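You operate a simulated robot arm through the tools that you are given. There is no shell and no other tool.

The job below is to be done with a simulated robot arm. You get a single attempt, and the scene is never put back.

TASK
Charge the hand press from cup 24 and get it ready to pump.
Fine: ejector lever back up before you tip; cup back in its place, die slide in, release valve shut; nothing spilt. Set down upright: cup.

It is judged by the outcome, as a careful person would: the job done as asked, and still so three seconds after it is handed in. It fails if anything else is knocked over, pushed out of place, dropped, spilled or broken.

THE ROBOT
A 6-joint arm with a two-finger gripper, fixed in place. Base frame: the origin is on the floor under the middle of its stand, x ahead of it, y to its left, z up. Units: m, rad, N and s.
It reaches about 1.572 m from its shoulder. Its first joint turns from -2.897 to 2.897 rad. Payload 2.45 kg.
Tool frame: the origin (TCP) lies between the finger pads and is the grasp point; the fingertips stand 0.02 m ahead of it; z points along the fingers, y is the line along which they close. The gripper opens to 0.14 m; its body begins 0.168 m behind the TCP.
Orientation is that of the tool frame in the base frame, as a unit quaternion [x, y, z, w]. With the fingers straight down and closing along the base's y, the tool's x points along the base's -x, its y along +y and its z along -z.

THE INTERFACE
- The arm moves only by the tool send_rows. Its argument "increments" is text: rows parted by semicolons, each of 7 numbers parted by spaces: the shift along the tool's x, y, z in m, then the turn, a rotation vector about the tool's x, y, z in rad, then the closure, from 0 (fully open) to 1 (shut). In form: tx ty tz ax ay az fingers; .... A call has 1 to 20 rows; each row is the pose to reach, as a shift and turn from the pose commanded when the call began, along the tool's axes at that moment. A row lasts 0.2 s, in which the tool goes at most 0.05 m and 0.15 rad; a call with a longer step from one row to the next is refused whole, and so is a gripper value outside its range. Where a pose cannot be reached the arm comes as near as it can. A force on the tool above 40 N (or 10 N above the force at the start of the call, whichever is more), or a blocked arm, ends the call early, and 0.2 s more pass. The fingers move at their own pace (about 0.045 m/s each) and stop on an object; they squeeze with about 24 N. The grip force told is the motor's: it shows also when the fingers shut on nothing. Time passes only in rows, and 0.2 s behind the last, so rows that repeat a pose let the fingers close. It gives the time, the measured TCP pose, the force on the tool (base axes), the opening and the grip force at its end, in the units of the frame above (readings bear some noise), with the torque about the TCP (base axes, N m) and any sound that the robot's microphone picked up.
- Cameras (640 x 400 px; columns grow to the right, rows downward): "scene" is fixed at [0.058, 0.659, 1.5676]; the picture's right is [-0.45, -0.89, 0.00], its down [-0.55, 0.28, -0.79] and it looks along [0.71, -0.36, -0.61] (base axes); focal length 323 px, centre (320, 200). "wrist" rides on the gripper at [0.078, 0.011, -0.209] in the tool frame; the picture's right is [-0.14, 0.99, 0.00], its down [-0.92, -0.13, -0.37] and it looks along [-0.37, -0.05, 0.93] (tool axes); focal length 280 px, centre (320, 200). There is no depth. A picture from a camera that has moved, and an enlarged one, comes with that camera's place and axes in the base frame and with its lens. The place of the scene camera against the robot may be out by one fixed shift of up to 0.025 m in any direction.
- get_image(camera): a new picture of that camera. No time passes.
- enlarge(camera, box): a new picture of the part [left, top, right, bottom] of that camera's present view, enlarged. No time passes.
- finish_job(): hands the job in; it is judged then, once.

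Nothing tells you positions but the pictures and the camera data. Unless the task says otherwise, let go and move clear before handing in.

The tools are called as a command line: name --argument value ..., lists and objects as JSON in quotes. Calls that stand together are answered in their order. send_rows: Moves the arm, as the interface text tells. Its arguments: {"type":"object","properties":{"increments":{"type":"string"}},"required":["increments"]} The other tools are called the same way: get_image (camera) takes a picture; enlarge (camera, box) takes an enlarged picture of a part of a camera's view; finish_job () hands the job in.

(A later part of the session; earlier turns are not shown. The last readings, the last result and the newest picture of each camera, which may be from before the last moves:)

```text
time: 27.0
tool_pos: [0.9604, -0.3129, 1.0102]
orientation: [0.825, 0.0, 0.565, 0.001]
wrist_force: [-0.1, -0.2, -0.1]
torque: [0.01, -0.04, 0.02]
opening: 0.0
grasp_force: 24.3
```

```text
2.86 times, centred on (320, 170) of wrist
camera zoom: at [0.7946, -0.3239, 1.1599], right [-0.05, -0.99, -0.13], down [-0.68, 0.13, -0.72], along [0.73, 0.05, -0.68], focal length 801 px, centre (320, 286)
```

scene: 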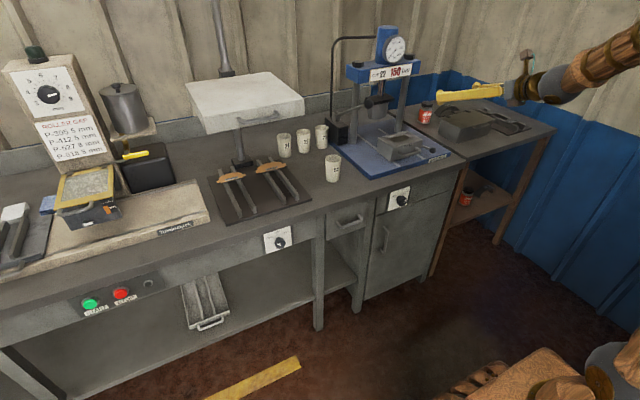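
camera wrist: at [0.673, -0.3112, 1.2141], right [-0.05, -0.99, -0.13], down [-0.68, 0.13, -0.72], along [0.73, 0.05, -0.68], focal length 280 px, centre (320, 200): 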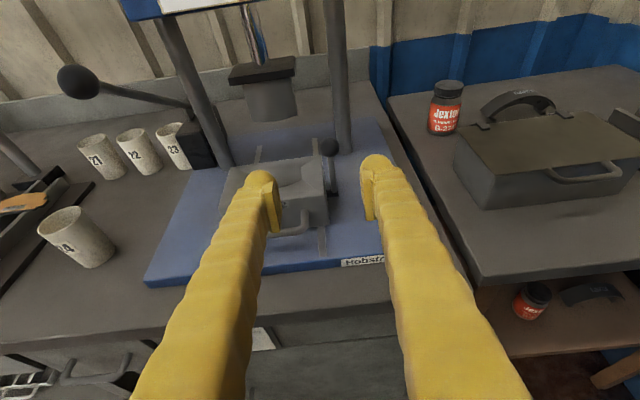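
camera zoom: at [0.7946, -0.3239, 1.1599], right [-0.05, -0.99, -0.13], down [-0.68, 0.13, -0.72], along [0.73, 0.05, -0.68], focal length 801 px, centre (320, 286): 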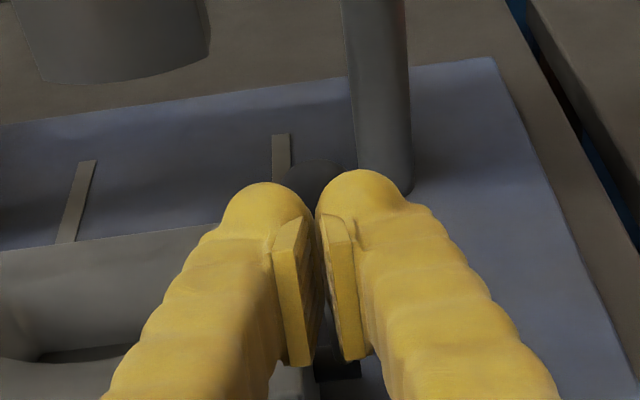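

send_rows --increments "0.0011 0 0.0028 0 0 0 1; 0.0022 0 0.0056 0 0 0 1; 0.0033 0 0.0084 0 0 0 1; 0.0043 0 0.0112 0 0 0 1"

enlarge --camera "scene" --box '[380, 100, 460, 170]'

```text
time: 28.0
tool_pos: [0.9726, -0.3129, 1.0106]
orientation: [0.825, 0.0, 0.565, 0.001]
wrist_force: [-0.8, -0.9, -0.1]
torque: [0.02, 0.02, -0.02]
opening: 0.0001
grasp_force: 23.9
```

```text
5.71 times, centred on (420, 135) of scene
camera zoom: at [0.058, 0.659, 1.5676], right [-0.45, -0.89, 0.0], down [-0.55, 0.28, -0.79], along [0.71, -0.36, -0.61], focal length 1843 px, centre (-251, 571)
```

zoom: 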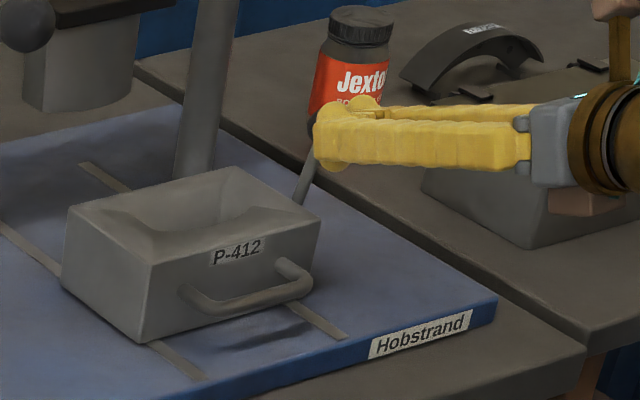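

send_rows --increments "0.005 0 -0.03 0 0 0 1; 0.01 0 -0.06 0 0 0 1; 0.015 0 -0.1 0 0 0 0.8; 0.02 0 -0.14 0 0 0 0.5; 0.02 0 -0.14 0 0 0 0.2;0.02 0 -0.14 0 0 0 0"

enlarge --camera "scene" --box '[380, 100, 460, 170]'

get_image --camera "wrist"

```text
time: 29.4
tool_pos: [0.8489, -0.3137, 1.0791]
orientation: [0.826, -0.001, 0.564, 0.002]
wrist_force: [0.1, -0.8, -1.0]
torque: [0.02, -0.02, -0.03]
opening: 0.0837
grasp_force: 0.0
```

```text
5.71 times, centred on (420, 135) of scene
camera zoom: at [0.058, 0.659, 1.5676], right [-0.45, -0.89, 0.0], down [-0.55, 0.28, -0.79], along [0.71, -0.36, -0.61], focal length 1843 px, centre (-251, 571)
```

zoom: 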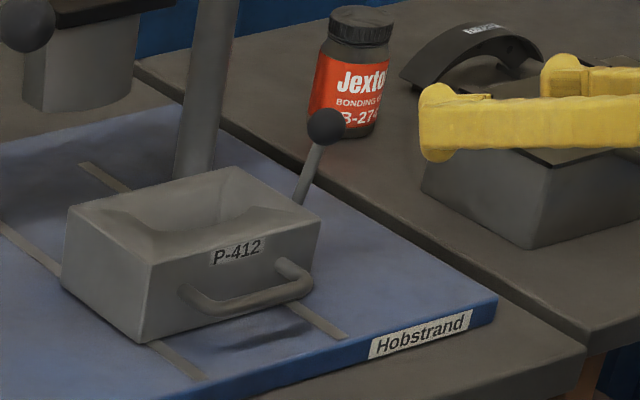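

```text
taken
camera wrist: at [0.6823, -0.3249, 1.2289], right [-0.05, -0.99, -0.13], down [-0.68, 0.13, -0.72], along [0.73, 0.05, -0.68], focal length 280 px, centre (320, 200)
```

wrist: 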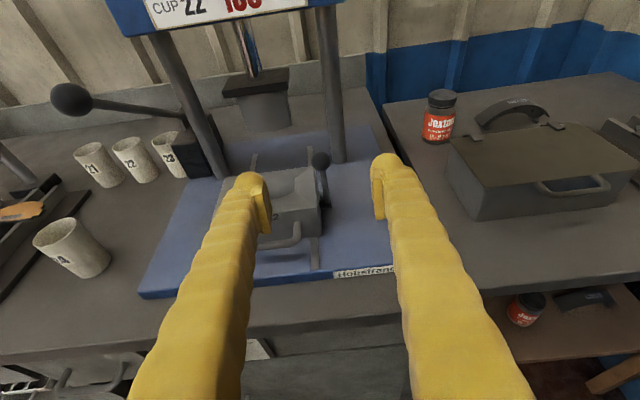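

The ball and its angle didn't change while the die nudged about 1.5 mm, so the lever is fully up at its stop. Next I move over in front of cup 24 for a close look.

send_rows --increments "-0.0046 -0.0429 -0.0035 0 0 0 0; -0.0091 -0.0857 -0.007 0 0 0 0; -0.0137 -0.1286 -0.0104 0 0 0 0; -0.0183 -0.1715 -0.0139 0 0 0 0; -0.0229 -0.2144 -0.0174 0 0 0 0; -0.0274 -0.2572 -0.0209 0 0 0 0; -0.032 -0.3001 -0.0244 0 0 0 0; -0.0366 -0.343 -0.0278 0 0 0 0; -0.0411 -0.3858 -0.0313 0 0 0 0; -0.0457 -0.4287 -0.0348 0 0 0 0; -0.0457 -0.4287 -0.0348 0 0 0 0"

get_image --camera "wrist"

enlarge --camera "wrist" --box '[240, 100, 400, 240]'

enlarge --camera "scene" --box '[300, 130, 380, 200]'

```text
time: 31.8
tool_pos: [0.8055, 0.028, 1.0726]
orientation: [0.833, 0.037, 0.55, -0.052]
wrist_force: [0.3, -0.5, 0.0]
torque: [0.02, -0.01, -0.01]
opening: 0.1402
grasp_force: 0.1
out of reach, approached as far as the arm can: row 6, 7, 8, 9, 10, 11
```

```text
taken
camera wrist: at [0.6482, -0.0097, 1.2269], right [0.06, -0.98, -0.17], down [-0.71, 0.08, -0.7], along [0.7, 0.17, -0.7], focal length 280 px, centre (320, 200)
```

wrist: 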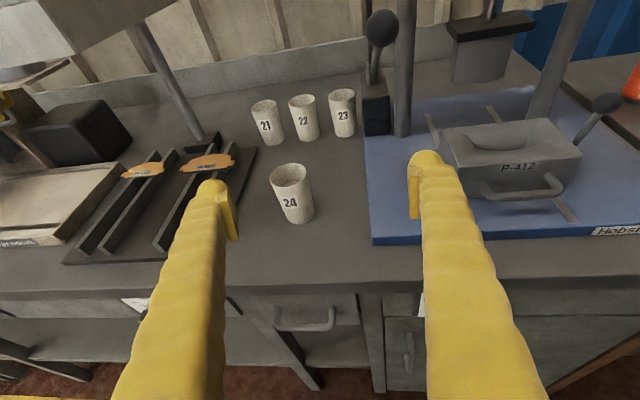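

```text
2.86 times, centred on (320, 170) of wrist
camera zoom: at [0.6482, -0.0097, 1.2269], right [0.06, -0.98, -0.17], down [-0.71, 0.08, -0.7], along [0.7, 0.17, -0.7], focal length 801 px, centre (320, 286)
```

zoom: 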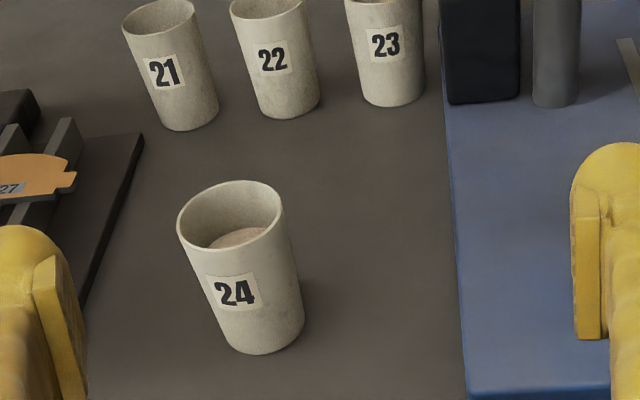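

```text
5.71 times, centred on (340, 165) of scene
camera zoom: at [0.058, 0.659, 1.5676], right [-0.45, -0.89, 0.0], down [-0.55, 0.28, -0.79], along [0.71, -0.36, -0.61], focal length 1843 px, centre (206, 400)
```

zoom: 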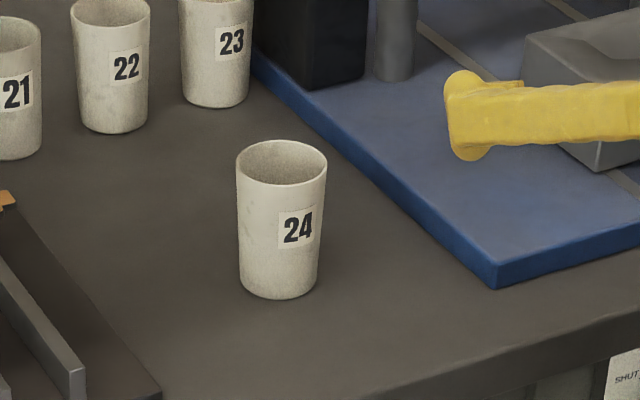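

Cup 24's rim centre works out to about (1.000, 0.116, 0.937) with base at z≈0.84. The last wrist joint hits its limit in this flipped roll, so I'll roll it back half a turn, which also leaves free range to tip the cup toward −y, away from the lever.

send_rows --increments "0 0 0 0 0 -0.15 0; 0 0 0 0 0 -0.3 0; 0 0 0 0 0 -0.45 0; 0 0 0 0 0 -0.6 0; 0 0 0 0 0 -0.75 0; 0 0 0 0 0 -0.9 0; 0 0 0 0 0 -1.05 0; 0 0 0 0 0 -1.2 0; 0 0 0 0 0 -1.35 0; 0 0 0 0 0 -1.5 0; 0 0 0 0 0 -1.65 0; 0 0 0 0 0 -1.8 0; 0 0 0 0 0 -1.95 0; 0 0 0 0 0 -2.1 0; 0 0 0 0 0 -2.25 0; 0 0 0 0 0 -2.4 0; 0 0 0 0 0 -2.55 0; 0 0 0 0 0 -2.7 0; 0 0 0 0 0 -2.85 0; 0 0 0 0 0 -3.0 0"

```text
time: 36.0
tool_pos: [0.8102, 0.0274, 1.0751]
orientation: [0.021, 0.833, 0.091, 0.545]
wrist_force: [0.1, 0.4, 1.4]
torque: [0.02, 0.01, 0.01]
opening: 0.14
grasp_force: 0.1
```

send_rows --increments "0.0097 0.0209 0.003 0.025 -0.1027 -0.0399 0; 0.0194 0.0417 0.006 0.0499 -0.2054 -0.0798 0; 0.029 0.0626 0.0089 0.0749 -0.308 -0.1196 0; 0.0387 0.0834 0.0119 0.0998 -0.4107 -0.1595 0; 0.0387 0.0834 0.0119 0.0998 -0.4107 -0.1595 0"

get_image --camera "wrist"

get_image --camera "scene"

```text
time: 37.2
tool_pos: [0.8006, -0.0039, 1.0709]
orientation: [-0.04, 0.722, 0.066, 0.687]
wrist_force: [0.2, -0.2, 0.3]
torque: [0.0, 0.01, 0.01]
opening: 0.1398
grasp_force: 0.0
out of reach, approached as far as the arm can: row 1, 2, 3, 4, 5
```

```text
taken
camera wrist: at [0.5895, -0.0227, 1.0053], right [-0.14, 0.97, 0.18], down [-0.3, -0.21, 0.93], along [0.94, 0.08, 0.32], focal length 280 px, centre (320, 200)
```

wrist: 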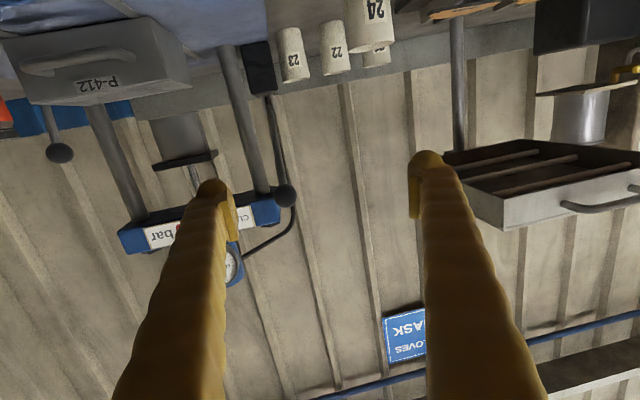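

```text
taken
```

scene: 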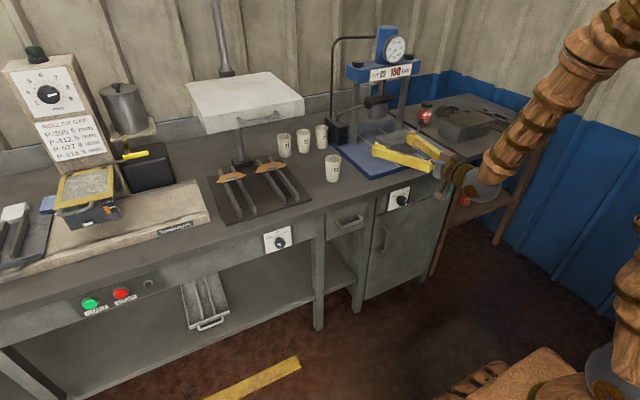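

Neither roll lets the arm point straight ahead at y≈0.1, so the limit is in the forearm roll; approaching with the tool yawed about 22° to the left should avoid it. I roll back with the camera on top and yaw at the same time.

send_rows --increments "0 0 0 0.0236 0.0158 0.1423 0; 0 0 0 0.0472 0.0315 0.2846 0; 0 0 0 0.0708 0.0473 0.4269 0; 0 0 0 0.0944 0.063 0.5691 0; 0 0 0 0.118 0.0788 0.7114 0; 0 0 0 0.1415 0.0945 0.8537 0; 0 0 0 0.1651 0.1103 0.996 0; 0 0 0 0.1887 0.126 1.1383 0; 0 0 0 0.2123 0.1418 1.2806 0; 0 0 0 0.2359 0.1576 1.4229 0; 0 0 0 0.2595 0.1733 1.5651 0; 0 0 0 0.2831 0.1891 1.7074 0; 0 0 0 0.3067 0.2048 1.8497 0; 0 0 0 0.3303 0.2206 1.992 0; 0 0 0 0.3539 0.2363 2.1343 0; 0 0 0 0.3775 0.2521 2.2766 0; 0 0 0 0.401 0.2679 2.4189 0; 0 0 0 0.4246 0.2836 2.5612 0; 0 0 0 0.4482 0.2994 2.7034 0; 0 0 0 0.4718 0.3151 2.8457 0"

```text
time: 41.4
tool_pos: [0.7989, -0.0043, 1.071]
orientation: [0.803, 0.209, 0.555, -0.055]
wrist_force: [-0.4, 0.4, -0.6]
torque: [-0.03, -0.05, 0.0]
opening: 0.1403
grasp_force: 0.1
out of reach, approached as far as the arm can: row 1, 2, 3, 4, 5, 6, 7, 8, 9, 10
```

send_rows --increments "0 0 0 0.0249 0.0166 0.1498 0; 0 0 0 0.0249 0.0166 0.1498 0"

get_image --camera "wrist"

```text
refused: row 1 steps farther than a row can; nothing moved
```

```text
taken
camera wrist: at [0.645, -0.0592, 1.225], right [0.35, -0.94, 0.02], down [-0.64, -0.25, -0.72], along [0.68, 0.24, -0.69], focal length 280 px, centre (320, 200)
```

wrist: 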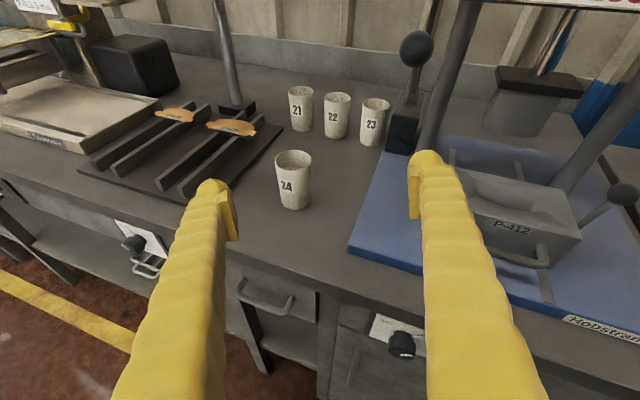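

send_rows --increments "0 0 0 0.0125 0.0083 0.075 0; 0 0 0 0.0245 0.0166 0.148 0; 0 0 0 0.0245 0.0166 0.148 0"

enlarge --camera "wrist" --box '[220, 120, 380, 240]'

```text
time: 42.2
tool_pos: [0.7988, -0.003, 1.0724]
orientation: [0.811, 0.156, 0.554, -0.107]
wrist_force: [0.2, 0.0, 1.2]
torque: [-0.05, 0.04, 0.01]
opening: 0.1397
grasp_force: 0.1
```

```text
3.33 times, centred on (300, 180) of wrist
camera zoom: at [0.649, -0.0758, 1.222], right [0.32, -0.94, -0.13], down [-0.68, -0.13, -0.72], along [0.66, 0.32, -0.68], focal length 935 px, centre (387, 267)
```

zoom: 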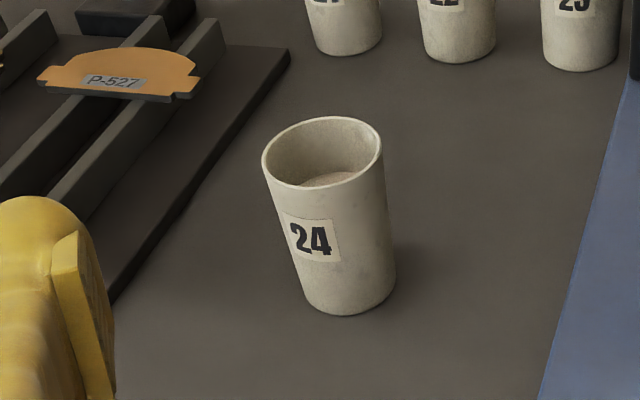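

Cup 24 confirmed at about (0.999, 0.118), base z≈0.84, rim z≈0.94, and the yawed pose is reachable. I'll slide the open fingers around it and stop for a look before closing.

send_rows --increments "-0.0134 -0.0065 0.0264 0 0 0 0.1; -0.0269 -0.013 0.0528 0 0 0 0.14; -0.0403 -0.0195 0.0792 0 0 0 0.14; -0.0537 -0.0259 0.1056 0 0 0 0.14; -0.0672 -0.0324 0.132 0 0 0 0.14; -0.0806 -0.0389 0.1584 0 0 0 0.14; -0.0806 -0.0389 0.1784 0 0 0 0.14; -0.0806 -0.0389 0.1984 0 0 0 0.14; -0.0806 -0.0389 0.2184 0 0 0 0.14; -0.0806 -0.0389 0.2384 0 0 0 0.14; -0.0806 -0.0389 0.2584 0 0 0 0.14; -0.0806 -0.0389 0.2784 0 0 0 0.14; -0.0806 -0.0389 0.2784 0 0 0 0.14"

get_image --camera "wrist"

enlarge --camera "scene" --box '[300, 130, 400, 210]'

```text
time: 45.0
tool_pos: [0.9981, 0.1194, 0.8963]
orientation: [0.811, 0.156, 0.554, -0.107]
wrist_force: [0.0, 0.6, -0.2]
torque: [0.0, -0.04, -0.03]
opening: 0.1204
grasp_force: 0.1
```

```text
taken
camera wrist: at [0.8485, 0.046, 1.0453], right [0.32, -0.94, -0.13], down [-0.68, -0.13, -0.72], along [0.66, 0.32, -0.68], focal length 280 px, centre (320, 200)
```

wrist: 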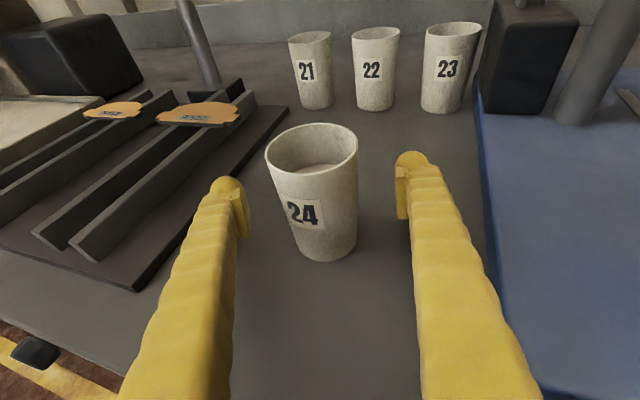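

```text
5.00 times, centred on (350, 170) of scene
camera zoom: at [0.058, 0.659, 1.5676], right [-0.45, -0.89, 0.0], down [-0.55, 0.28, -0.79], along [0.71, -0.36, -0.61], focal length 1613 px, centre (170, 350)
```

zoom: 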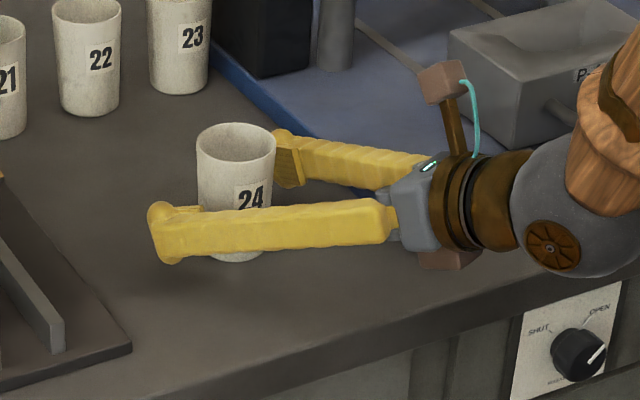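

The cup is centred between the pads. Closing on it now.

send_rows --increments "0 0.001 0 0 0 0 0.4; 0 0.001 0 0 0 0 0.6; 0 0.001 0 0 0 0 1; 0 0.001 0 0 0 0 1; 0 0.001 0 0 0 0 1; 0 0.001 0 0 0 0 1; 0 0.001 0 0 0 0 1"

get_image --camera "wrist"

```text
time: 46.6
tool_pos: [0.9988, 0.1181, 0.8956]
orientation: [0.811, 0.156, 0.554, -0.107]
wrist_force: [-0.5, 0.0, 0.6]
torque: [-0.07, -0.06, -0.03]
opening: 0.0576
grasp_force: 23.9
```

```text
taken
camera wrist: at [0.8485, 0.045, 1.0457], right [0.32, -0.94, -0.13], down [-0.68, -0.13, -0.72], along [0.66, 0.32, -0.68], focal length 280 px, centre (320, 200)
```

wrist: 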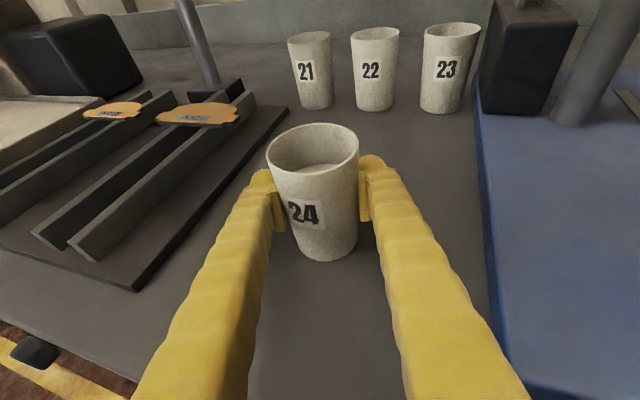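

Gripped cleanly (0.0576 m, 24 N) with the TCP at (0.9988, 0.1181, 0.8956), which I note for putting it back. I lift it a little to check the hold.

send_rows --increments "0.0047 0 -0.0018 0 0 0 1; 0.0093 0 -0.0036 0 0 0 1; 0.0186 0 -0.0072 0 0 0 1; 0.028 0 -0.0109 0 0 0 1; 0.028 0 -0.0109 0 0 0 1"

get_image --camera "wrist"

enlarge --camera "scene" --box '[300, 130, 400, 210]'

```text
time: 47.8
tool_pos: [0.997, 0.117, 0.9252]
orientation: [0.811, 0.156, 0.554, -0.107]
wrist_force: [-0.1, 0.0, -2.1]
torque: [-0.01, 0.03, -0.02]
opening: 0.0574
grasp_force: 23.9
```

```text
taken
camera wrist: at [0.8479, 0.0451, 1.0758], right [0.32, -0.94, -0.13], down [-0.68, -0.13, -0.72], along [0.66, 0.32, -0.68], focal length 280 px, centre (320, 200)
```

wrist: 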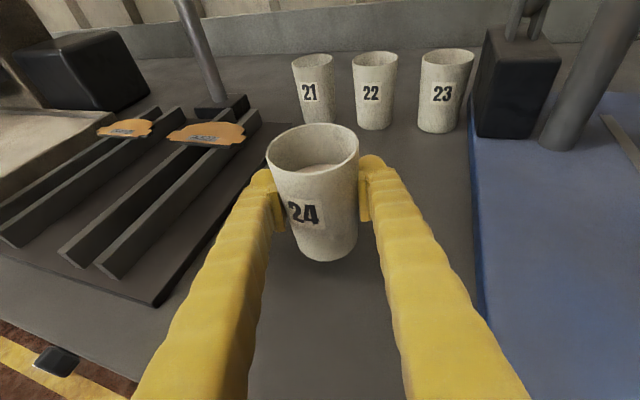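

```text
5.00 times, centred on (350, 170) of scene
camera zoom: at [0.058, 0.659, 1.5676], right [-0.45, -0.89, 0.0], down [-0.55, 0.28, -0.79], along [0.71, -0.36, -0.61], focal length 1613 px, centre (170, 350)
```

zoom: 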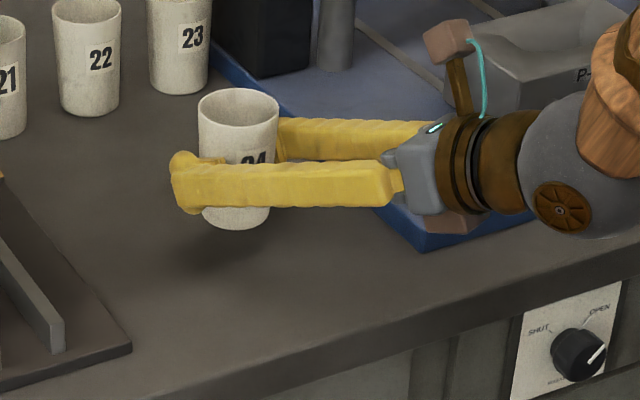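

The cup is held securely and upright. I lift it higher, pull back toward me, and carry it round in front of the press, clear of the pump handle.

send_rows --increments "0.02 0 -0.0078 0 0 0 1; 0.04 0 -0.0156 0 0 0 1; 0.0601 0 -0.0234 0 0 0 1; 0.0673 -0.0003 -0.0489 0 0 0 1; 0.0745 -0.0006 -0.0745 0 0 0 1; 0.0818 -0.0008 -0.1 0 0 0 1; 0.089 -0.0011 -0.1256 0 0 0 1; 0.0962 -0.0014 -0.1511 0 0 0 1; 0.0928 0.0218 -0.1598 0 0 0 1; 0.0895 0.045 -0.1684 0 0 0 1; 0.0861 0.0683 -0.1771 0 0 0 1; 0.0828 0.0915 -0.1857 0 0 0 1; 0.0794 0.1147 -0.1944 0 0 0 1; 0.076 0.1379 -0.203 0 0 0 1; 0.0727 0.1611 -0.2117 0 0 0 1; 0.0693 0.1844 -0.2203 0 0 0 1; 0.066 0.2076 -0.229 0 0 0 1; 0.0626 0.2308 -0.2376 0 0 0 1; 0.0626 0.2308 -0.2376 0 0 0 1"

get_image --camera "wrist"

get_image --camera "scene"

```text
time: 51.8
tool_pos: [0.898, -0.1715, 1.0697]
orientation: [0.811, 0.156, 0.554, -0.107]
wrist_force: [0.5, -0.8, -1.6]
torque: [0.01, -0.01, -0.01]
opening: 0.0574
grasp_force: 24.4
```

```text
taken
camera wrist: at [0.7485, -0.2451, 1.2196], right [0.32, -0.94, -0.13], down [-0.68, -0.13, -0.72], along [0.66, 0.32, -0.68], focal length 280 px, centre (320, 200)
```

wrist: 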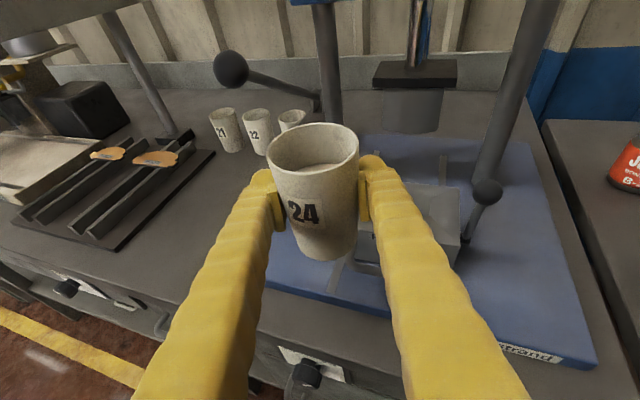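

```text
taken
```

scene: 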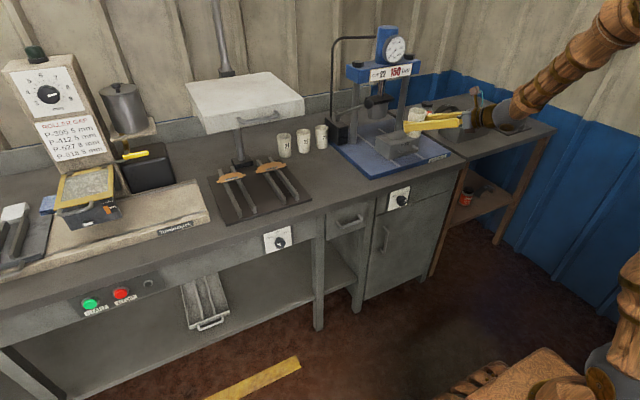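

The cup is level in front of the press and the lever still stands up. I move it over the die with the pour-side lip above the cavity, still upright.

send_rows --increments "0.0062 0.0165 0.0126 0 0 0 1; 0.0124 0.033 0.0251 0 0 0 1; 0.0186 0.0494 0.0377 0 0 0 1; 0.0249 0.0659 0.0502 0 0 0 1; 0.0311 0.0824 0.0628 0 0 0 1; 0.0373 0.0989 0.0753 0 0 0 1; 0.0435 0.1153 0.0879 0 0 0 1; 0.0497 0.1318 0.1004 0 0 0 1; 0.0497 0.1318 0.1004 0 0 0 1"

get_image --camera "wrist"

enlarge --camera "scene" --box '[370, 80, 480, 170]'

```text
time: 53.8
tool_pos: [1.0535, -0.2521, 1.08]
orientation: [0.811, 0.156, 0.554, -0.107]
wrist_force: [0.2, -0.7, -2.1]
torque: [-0.01, -0.01, -0.01]
opening: 0.0577
grasp_force: 24.0
```

```text
taken
camera wrist: at [0.9031, -0.3247, 1.2307], right [0.32, -0.94, -0.13], down [-0.68, -0.13, -0.72], along [0.66, 0.32, -0.68], focal length 280 px, centre (320, 200)
```

wrist: 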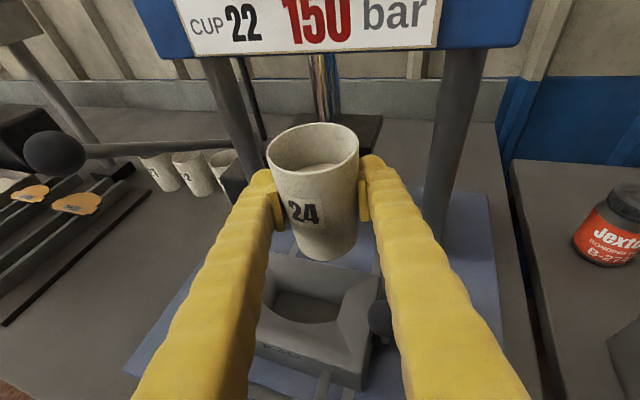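

```text
4.44 times, centred on (425, 125) of scene
camera zoom: at [0.058, 0.659, 1.5676], right [-0.45, -0.89, 0.0], down [-0.55, 0.28, -0.79], along [0.71, -0.36, -0.61], focal length 1434 px, centre (-147, 533)
```

zoom: 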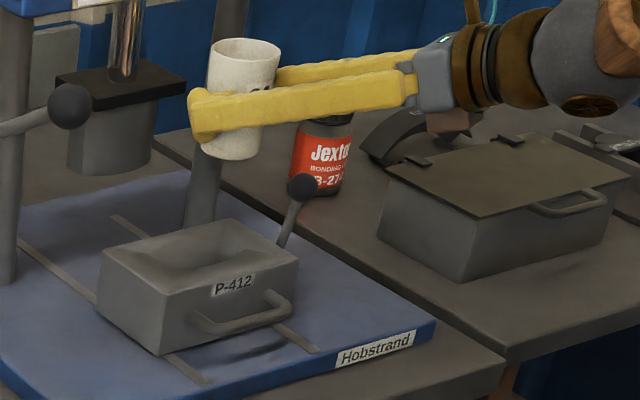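

enlarge --camera "wrist" --box '[230, 240, 410, 400]'

```text
2.50 times, centred on (320, 320) of wrist
camera zoom: at [0.9031, -0.3247, 1.2307], right [0.32, -0.94, -0.13], down [-0.68, -0.13, -0.72], along [0.66, 0.32, -0.68], focal length 701 px, centre (320, -100)
```

zoom: 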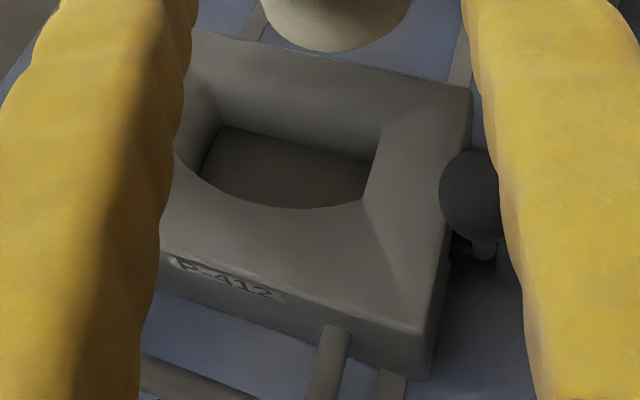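

The die sits at x 0.977–1.080, with the cavity about x 1.015–1.06, y −0.262…−0.17, and everything lines up. I start tipping slowly to 45° with the lip held over the cavity, then check.

send_rows --increments "-0.0075 0.0043 0.0029 -0.0362 0 -0.0932 1; -0.0149 0.0082 0.0058 -0.0725 0 -0.1864 1; -0.0224 0.0117 0.0087 -0.1087 0 -0.2796 1; -0.0298 0.0148 0.0116 -0.145 0 -0.3728 1; -0.0373 0.0175 0.0145 -0.1812 0 -0.466 1; -0.0429 0.0197 0.0167 -0.2174 0 -0.5592 1; -0.0485 0.0213 0.0188 -0.2537 0 -0.6524 1; -0.0541 0.0223 0.021 -0.2845 0 -0.7316 1"

get_image --camera "wrist"

enlarge --camera "scene" --box '[370, 80, 480, 170]'

```text
time: 55.6
tool_pos: [1.0598, -0.2729, 1.0218]
orientation: [0.708, 0.357, 0.572, 0.211]
wrist_force: [0.1, 0.1, -1.2]
torque: [-0.01, -0.04, -0.01]
opening: 0.0574
grasp_force: 23.6
```

```text
taken
camera wrist: at [0.8702, -0.2441, 1.1358], right [0.25, -0.75, 0.61], down [-0.47, -0.64, -0.6], along [0.85, -0.14, -0.52], focal length 280 px, centre (320, 200)
```

wrist: 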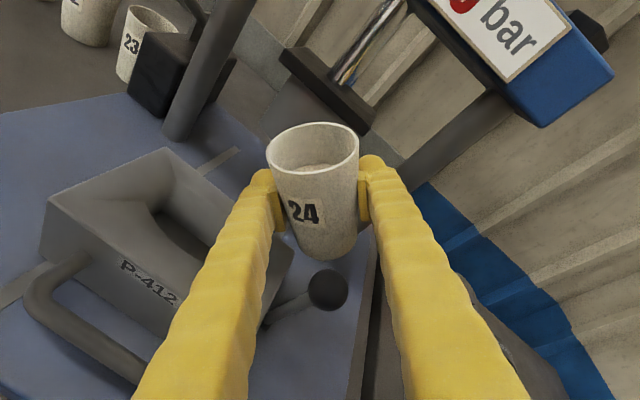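

```text
4.44 times, centred on (425, 125) of scene
camera zoom: at [0.058, 0.659, 1.5676], right [-0.45, -0.89, 0.0], down [-0.55, 0.28, -0.79], along [0.71, -0.36, -0.61], focal length 1434 px, centre (-147, 533)
```

zoom: 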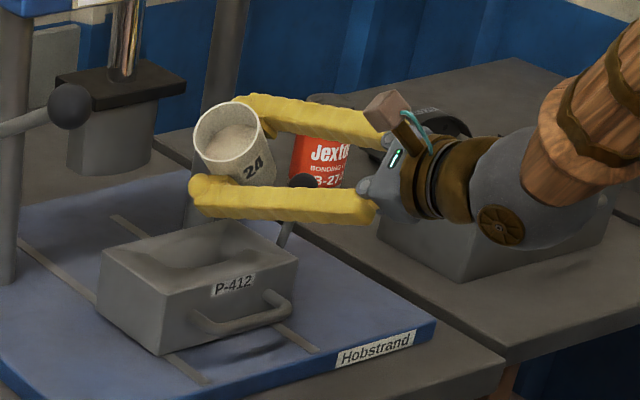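

At 45° all is steady, nothing has flowed, and the cup is over the die. I continue tipping slowly to about 68°.

send_rows --increments "-0.0003 0.0003 0.0001 -0.0181 0 -0.0466 1; -0.0005 0.0005 0.0002 -0.0362 0 -0.0932 1; -0.0005 0.0006 0.0002 -0.0544 0 -0.1398 1; -0.0005 0.0006 0.0002 -0.0725 0 -0.1864 1; -0.0005 0.0005 0.0002 -0.0906 0 -0.233 1; -0.0003 0.0004 0.0001 -0.1087 0 -0.2796 1; -0.0001 0.0001 0 -0.1268 0 -0.3262 1; 0.0003 -0.0004 -0.0001 -0.145 0 -0.3728 1; 0.0003 -0.0004 -0.0001 -0.145 0 -0.3728 1"

get_image --camera "wrist"

enlarge --camera "scene" --box '[370, 80, 480, 170]'

```text
time: 57.6
tool_pos: [1.0601, -0.2717, 1.0217]
orientation: [0.612, 0.44, 0.547, 0.364]
wrist_force: [-0.3, -0.9, -2.0]
torque: [0.03, -0.01, 0.03]
opening: 0.0573
grasp_force: 23.1
```

```text
taken
camera wrist: at [0.8562, -0.2098, 1.0893], right [0.14, -0.47, 0.87], down [-0.4, -0.83, -0.39], along [0.91, -0.29, -0.3], focal length 280 px, centre (320, 200)
```

wrist: 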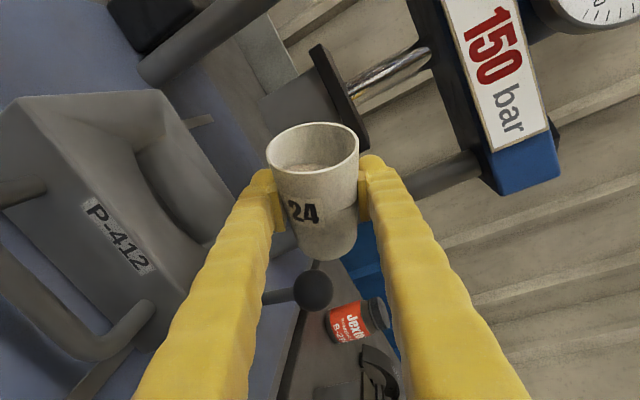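

```text
4.44 times, centred on (425, 125) of scene
camera zoom: at [0.058, 0.659, 1.5676], right [-0.45, -0.89, 0.0], down [-0.55, 0.28, -0.79], along [0.71, -0.36, -0.61], focal length 1434 px, centre (-147, 533)
```

zoom: 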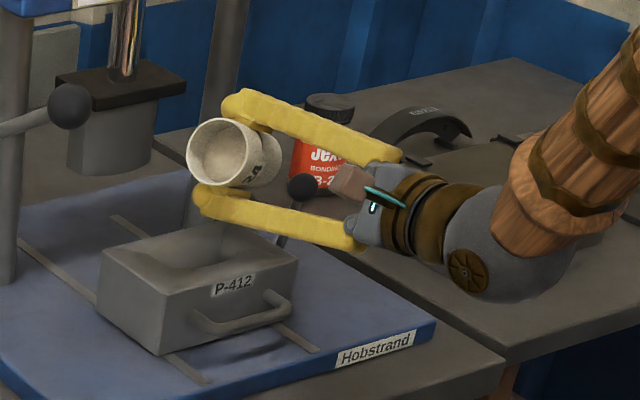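

No flow yet; the lip is over the cavity. I continue to about 91°.

send_rows --increments "0.0006 -0.0003 -0.0002 -0.0181 0 -0.0466 1; 0.0012 -0.0005 -0.0005 -0.0362 0 -0.0932 1; 0.0021 -0.0009 -0.0008 -0.0544 0 -0.1398 1; 0.003 -0.0013 -0.0012 -0.0725 0 -0.1864 1; 0.004 -0.0017 -0.0015 -0.0906 0 -0.233 1; 0.0051 -0.0022 -0.002 -0.1087 0 -0.2796 1; 0.0063 -0.0027 -0.0025 -0.1268 0 -0.3262 1; 0.0076 -0.0033 -0.003 -0.145 0 -0.3728 1; 0.0076 -0.0033 -0.003 -0.145 0 -0.3728 1"

get_image --camera "wrist"

enlarge --camera "scene" --box '[370, 80, 480, 170]'

```text
time: 59.6
tool_pos: [1.0578, -0.2636, 1.0215]
orientation: [0.493, 0.505, 0.499, 0.502]
wrist_force: [-0.1, 0.1, -1.5]
torque: [0.0, 0.01, 0.01]
opening: 0.0574
grasp_force: 24.0
```

```text
taken
camera wrist: at [0.8476, -0.1888, 1.0319], right [0.0, -0.12, 0.99], down [-0.36, -0.93, -0.12], along [0.93, -0.36, -0.04], focal length 280 px, centre (320, 200)
```

wrist: 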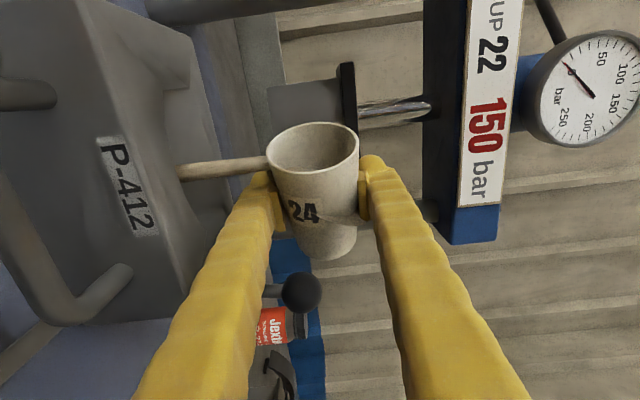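

```text
4.44 times, centred on (425, 125) of scene
camera zoom: at [0.058, 0.659, 1.5676], right [-0.45, -0.89, 0.0], down [-0.55, 0.28, -0.79], along [0.71, -0.36, -0.61], focal length 1434 px, centre (-147, 533)
```

zoom: 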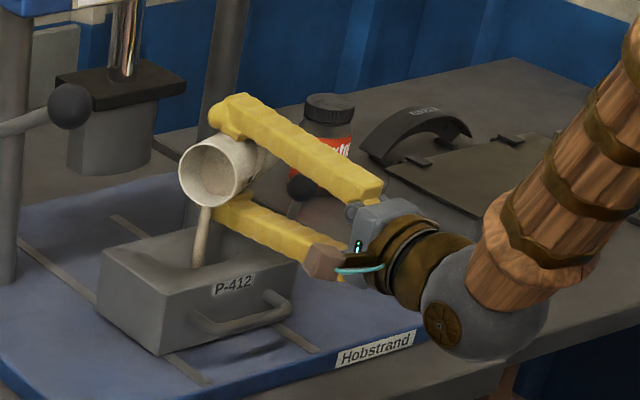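

The powder is now streaming from the lip straight into the die. I hold here to let it flow.

send_rows --increments "0 0 0 0 0 0 1; 0 0 0 0 0 0 1; 0 0 0 0 0 0 1; 0 0 0 0 0 0 1; 0 0 0 0 0 0 1"

enlarge --camera "scene" --box '[370, 80, 480, 170]'

enlarge --camera "wrist" --box '[120, 80, 380, 260]'

```text
time: 60.8
tool_pos: [1.0575, -0.2646, 1.0225]
orientation: [0.494, 0.504, 0.5, 0.501]
wrist_force: [-0.1, 0.7, -1.6]
torque: [0.02, 0.01, -0.01]
opening: 0.0575
grasp_force: 23.7
```

```text
4.44 times, centred on (425, 125) of scene
camera zoom: at [0.058, 0.659, 1.5676], right [-0.45, -0.89, 0.0], down [-0.55, 0.28, -0.79], along [0.71, -0.36, -0.61], focal length 1434 px, centre (-147, 533)
```

zoom: 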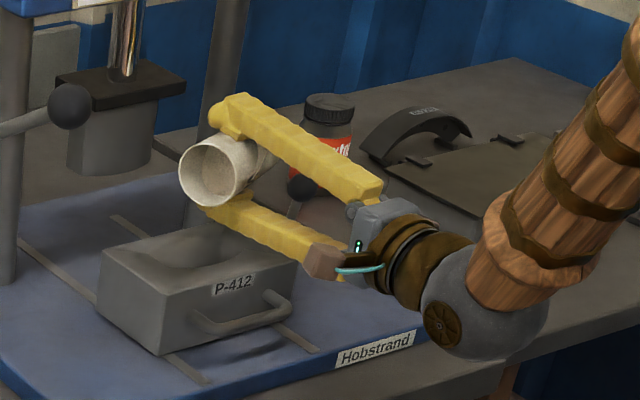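

```text
2.22 times, centred on (250, 170) of wrist
camera zoom: at [0.8476, -0.1888, 1.0321], right [0.0, -0.12, 0.99], down [-0.36, -0.93, -0.12], along [0.93, -0.36, -0.04], focal length 623 px, centre (476, 267)
```

zoom: 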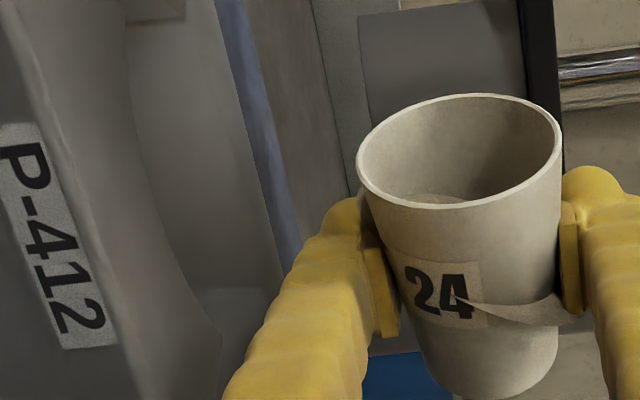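

The flow stopped at this tilt with powder still inside, so I tip further in small steps with the lip held in place.

send_rows --increments "0.0016 0 -0.0006 -0.0181 0 -0.0466 1; 0.0032 0 -0.0012 -0.0362 0 -0.0932 1; 0.0049 0.0001 -0.0019 -0.0544 0 -0.1398 1; 0.0067 0.0001 -0.0026 -0.0725 0 -0.1864 1; 0.0086 0.0001 -0.0033 -0.0906 0 -0.233 1; 0.0086 0.0001 -0.0033 -0.0906 0 -0.233 1"

enlarge --camera "scene" --box '[370, 80, 480, 170]'

get_image --camera "wrist"

```text
time: 62.2
tool_pos: [1.0536, -0.256, 1.0211]
orientation: [0.408, 0.536, 0.46, 0.578]
wrist_force: [0.1, -0.4, -1.1]
torque: [-0.02, -0.04, 0.0]
opening: 0.0575
grasp_force: 23.9
```

```text
4.44 times, centred on (425, 125) of scene
camera zoom: at [0.058, 0.659, 1.5676], right [-0.45, -0.89, 0.0], down [-0.55, 0.28, -0.79], along [0.71, -0.36, -0.61], focal length 1434 px, centre (-147, 533)
```

zoom: 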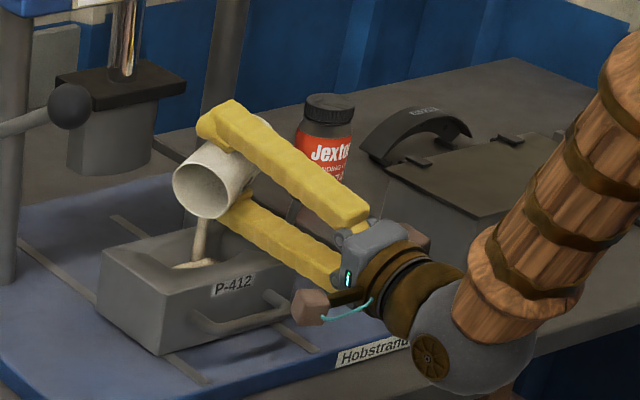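

```text
taken
camera wrist: at [0.8449, -0.182, 0.9945], right [-0.1, 0.11, 0.99], down [-0.36, -0.93, 0.07], along [0.93, -0.35, 0.13], focal length 280 px, centre (320, 200)
```

wrist: 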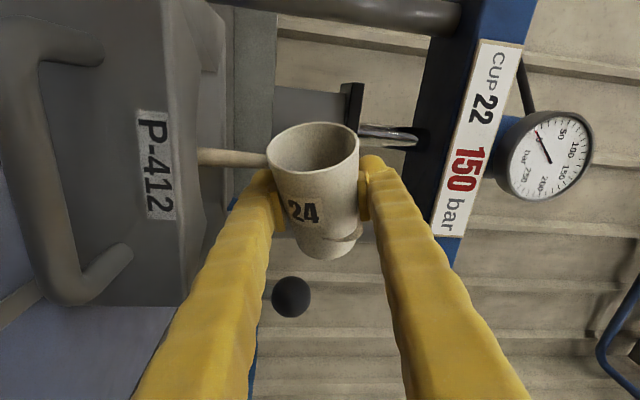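

enlarge --camera "scene" --box '[385, 115, 445, 165]'

```text
8.00 times, centred on (415, 140) of scene
camera zoom: at [0.058, 0.659, 1.5676], right [-0.45, -0.89, 0.0], down [-0.55, 0.28, -0.79], along [0.71, -0.36, -0.61], focal length 2580 px, centre (-440, 680)
```

zoom: 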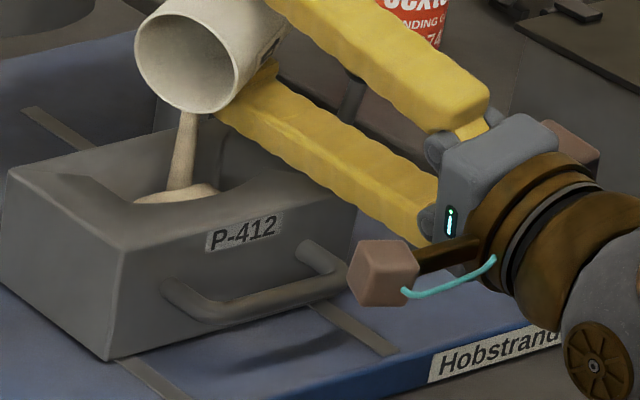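

The heap is forming well inside the cavity. I tip on to about 120°.

send_rows --increments "0 0 0 0 0 0 1; 0 0 0 0 0 0 1; 0.002 0.0006 -0.0008 -0.0181 0 -0.0466 1; 0.0039 0.0011 -0.0015 -0.0362 0 -0.0932 1; 0.006 0.0017 -0.0023 -0.0544 0 -0.1398 1; 0.0081 0.0023 -0.0031 -0.0725 0 -0.1864 1; 0.0102 0.003 -0.004 -0.0906 0 -0.233 1; 0.0102 0.003 -0.004 -0.0906 0 -0.233 1; 0.0102 0.003 -0.004 -0.0906 0 -0.233 1"

enlarge --camera "scene" --box '[385, 100, 445, 165]'

get_image --camera "wrist"

```text
time: 64.2
tool_pos: [1.0492, -0.2443, 1.0227]
orientation: [0.316, 0.559, 0.414, 0.646]
wrist_force: [-0.4, 1.4, -0.8]
torque: [0.0, -0.02, -0.03]
opening: 0.0574
grasp_force: 24.1
```

```text
6.15 times, centred on (415, 132) of scene
camera zoom: at [0.058, 0.659, 1.5676], right [-0.45, -0.89, 0.0], down [-0.55, 0.28, -0.79], along [0.71, -0.36, -0.61], focal length 1985 px, centre (-265, 615)
```

zoom: 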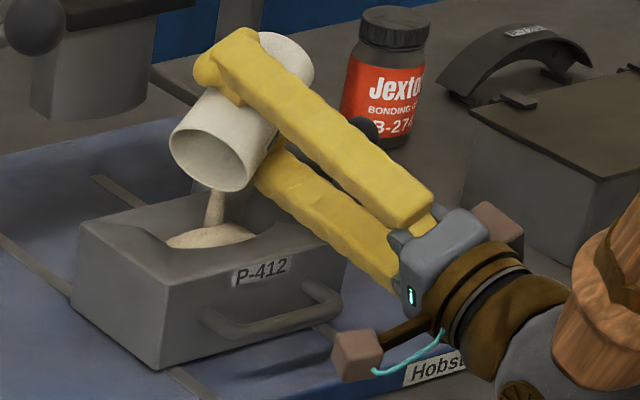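

```text
taken
camera wrist: at [0.8446, -0.182, 0.9597], right [-0.18, 0.33, 0.93], down [-0.37, -0.9, 0.25], along [0.91, -0.3, 0.29], focal length 280 px, centre (320, 200)
```

wrist: 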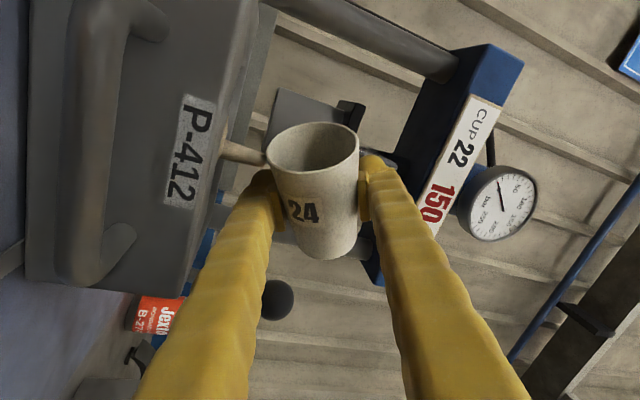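

Flow continues into the cavity. I hold to let this tilt run out.

send_rows --increments "0 0 0 0 0 0 1; 0 0 0 0 0 0 1; 0 0 0 0 0 0 1; 0 0 0 0 0 0 1; 0 0 0 0 0 0 1; 0 0 0 0 0 0 1"

enlarge --camera "scene" --box '[385, 100, 445, 165]'

enlarge --camera "wrist" --box '[180, 80, 400, 260]'

```text
time: 65.6
tool_pos: [1.0489, -0.2452, 1.0222]
orientation: [0.316, 0.558, 0.415, 0.646]
wrist_force: [0.0, -0.3, 0.4]
torque: [0.0, -0.04, 0.03]
opening: 0.0572
grasp_force: 23.9
```

```text
6.15 times, centred on (415, 132) of scene
camera zoom: at [0.058, 0.659, 1.5676], right [-0.45, -0.89, 0.0], down [-0.55, 0.28, -0.79], along [0.71, -0.36, -0.61], focal length 1985 px, centre (-265, 615)
```

zoom: 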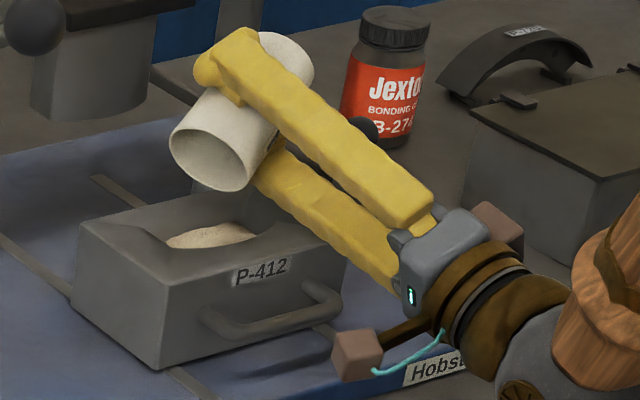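

```text
2.22 times, centred on (290, 170) of wrist
camera zoom: at [0.8446, -0.182, 0.9597], right [-0.18, 0.33, 0.93], down [-0.37, -0.9, 0.25], along [0.91, -0.3, 0.29], focal length 623 px, centre (387, 267)
```

zoom: 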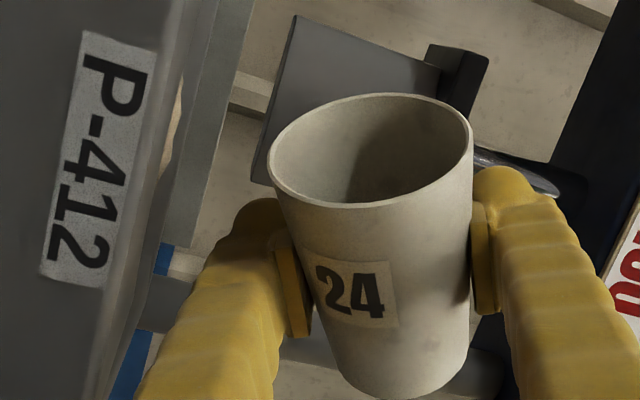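

The stream has stopped; to be sure the cup is empty I tip it on to about 148°, raising slightly for clearance.

send_rows --increments "0.0014 0.0026 -0.0005 -0.0181 0 -0.0466 1; 0.0027 0.0051 -0.0011 -0.0362 0 -0.0932 1; 0.0041 0.0076 -0.0016 -0.0544 0 -0.1398 1; 0.0057 0.0103 -0.0022 -0.0725 0 -0.1864 1; 0.0071 0.0128 -0.0028 -0.0906 0 -0.233 1; 0.0085 0.0154 -0.0033 -0.1087 0 -0.2796 1; 0.0101 0.0181 -0.0039 -0.1268 0 -0.3262 1; 0.0115 0.0207 -0.0045 -0.145 0 -0.3728 1; 0.013 0.0235 -0.0051 -0.1631 0 -0.4194 1; 0.0144 0.026 -0.0056 -0.1812 0 -0.466 1; 0.0144 0.026 -0.0056 -0.1812 0 -0.466 1; 0.0144 0.026 -0.0056 -0.1812 0 -0.466 1; 0.0144 0.026 -0.0056 -0.1812 0 -0.466 1"

enlarge --camera "scene" --box '[385, 100, 445, 165]'

get_image --camera "wrist"

```text
time: 68.4
tool_pos: [1.039, -0.2212, 1.0373]
orientation: [0.12, 0.577, 0.302, 0.75]
wrist_force: [-0.5, -0.1, -0.2]
torque: [-0.01, 0.01, 0.02]
opening: 0.0573
grasp_force: 24.1
```

```text
6.15 times, centred on (415, 132) of scene
camera zoom: at [0.058, 0.659, 1.5676], right [-0.45, -0.89, 0.0], down [-0.55, 0.28, -0.79], along [0.71, -0.36, -0.61], focal length 1985 px, centre (-265, 615)
```

zoom: 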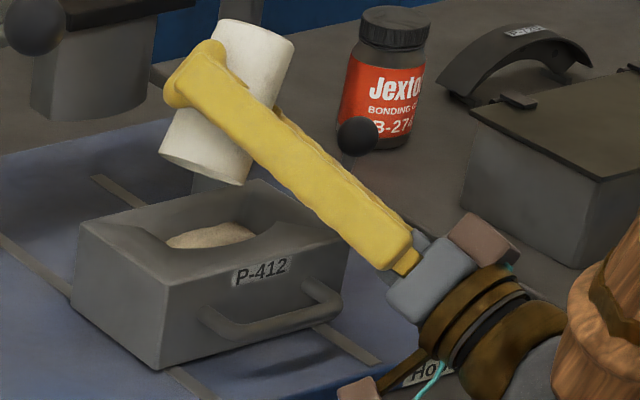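

```text
taken
camera wrist: at [0.852, -0.2013, 0.9178], right [-0.33, 0.7, 0.63], down [-0.45, -0.71, 0.55], along [0.83, -0.1, 0.55], focal length 280 px, centre (320, 200)
```

wrist: 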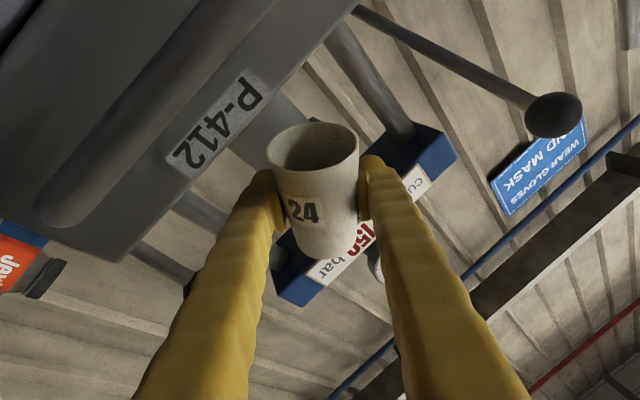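

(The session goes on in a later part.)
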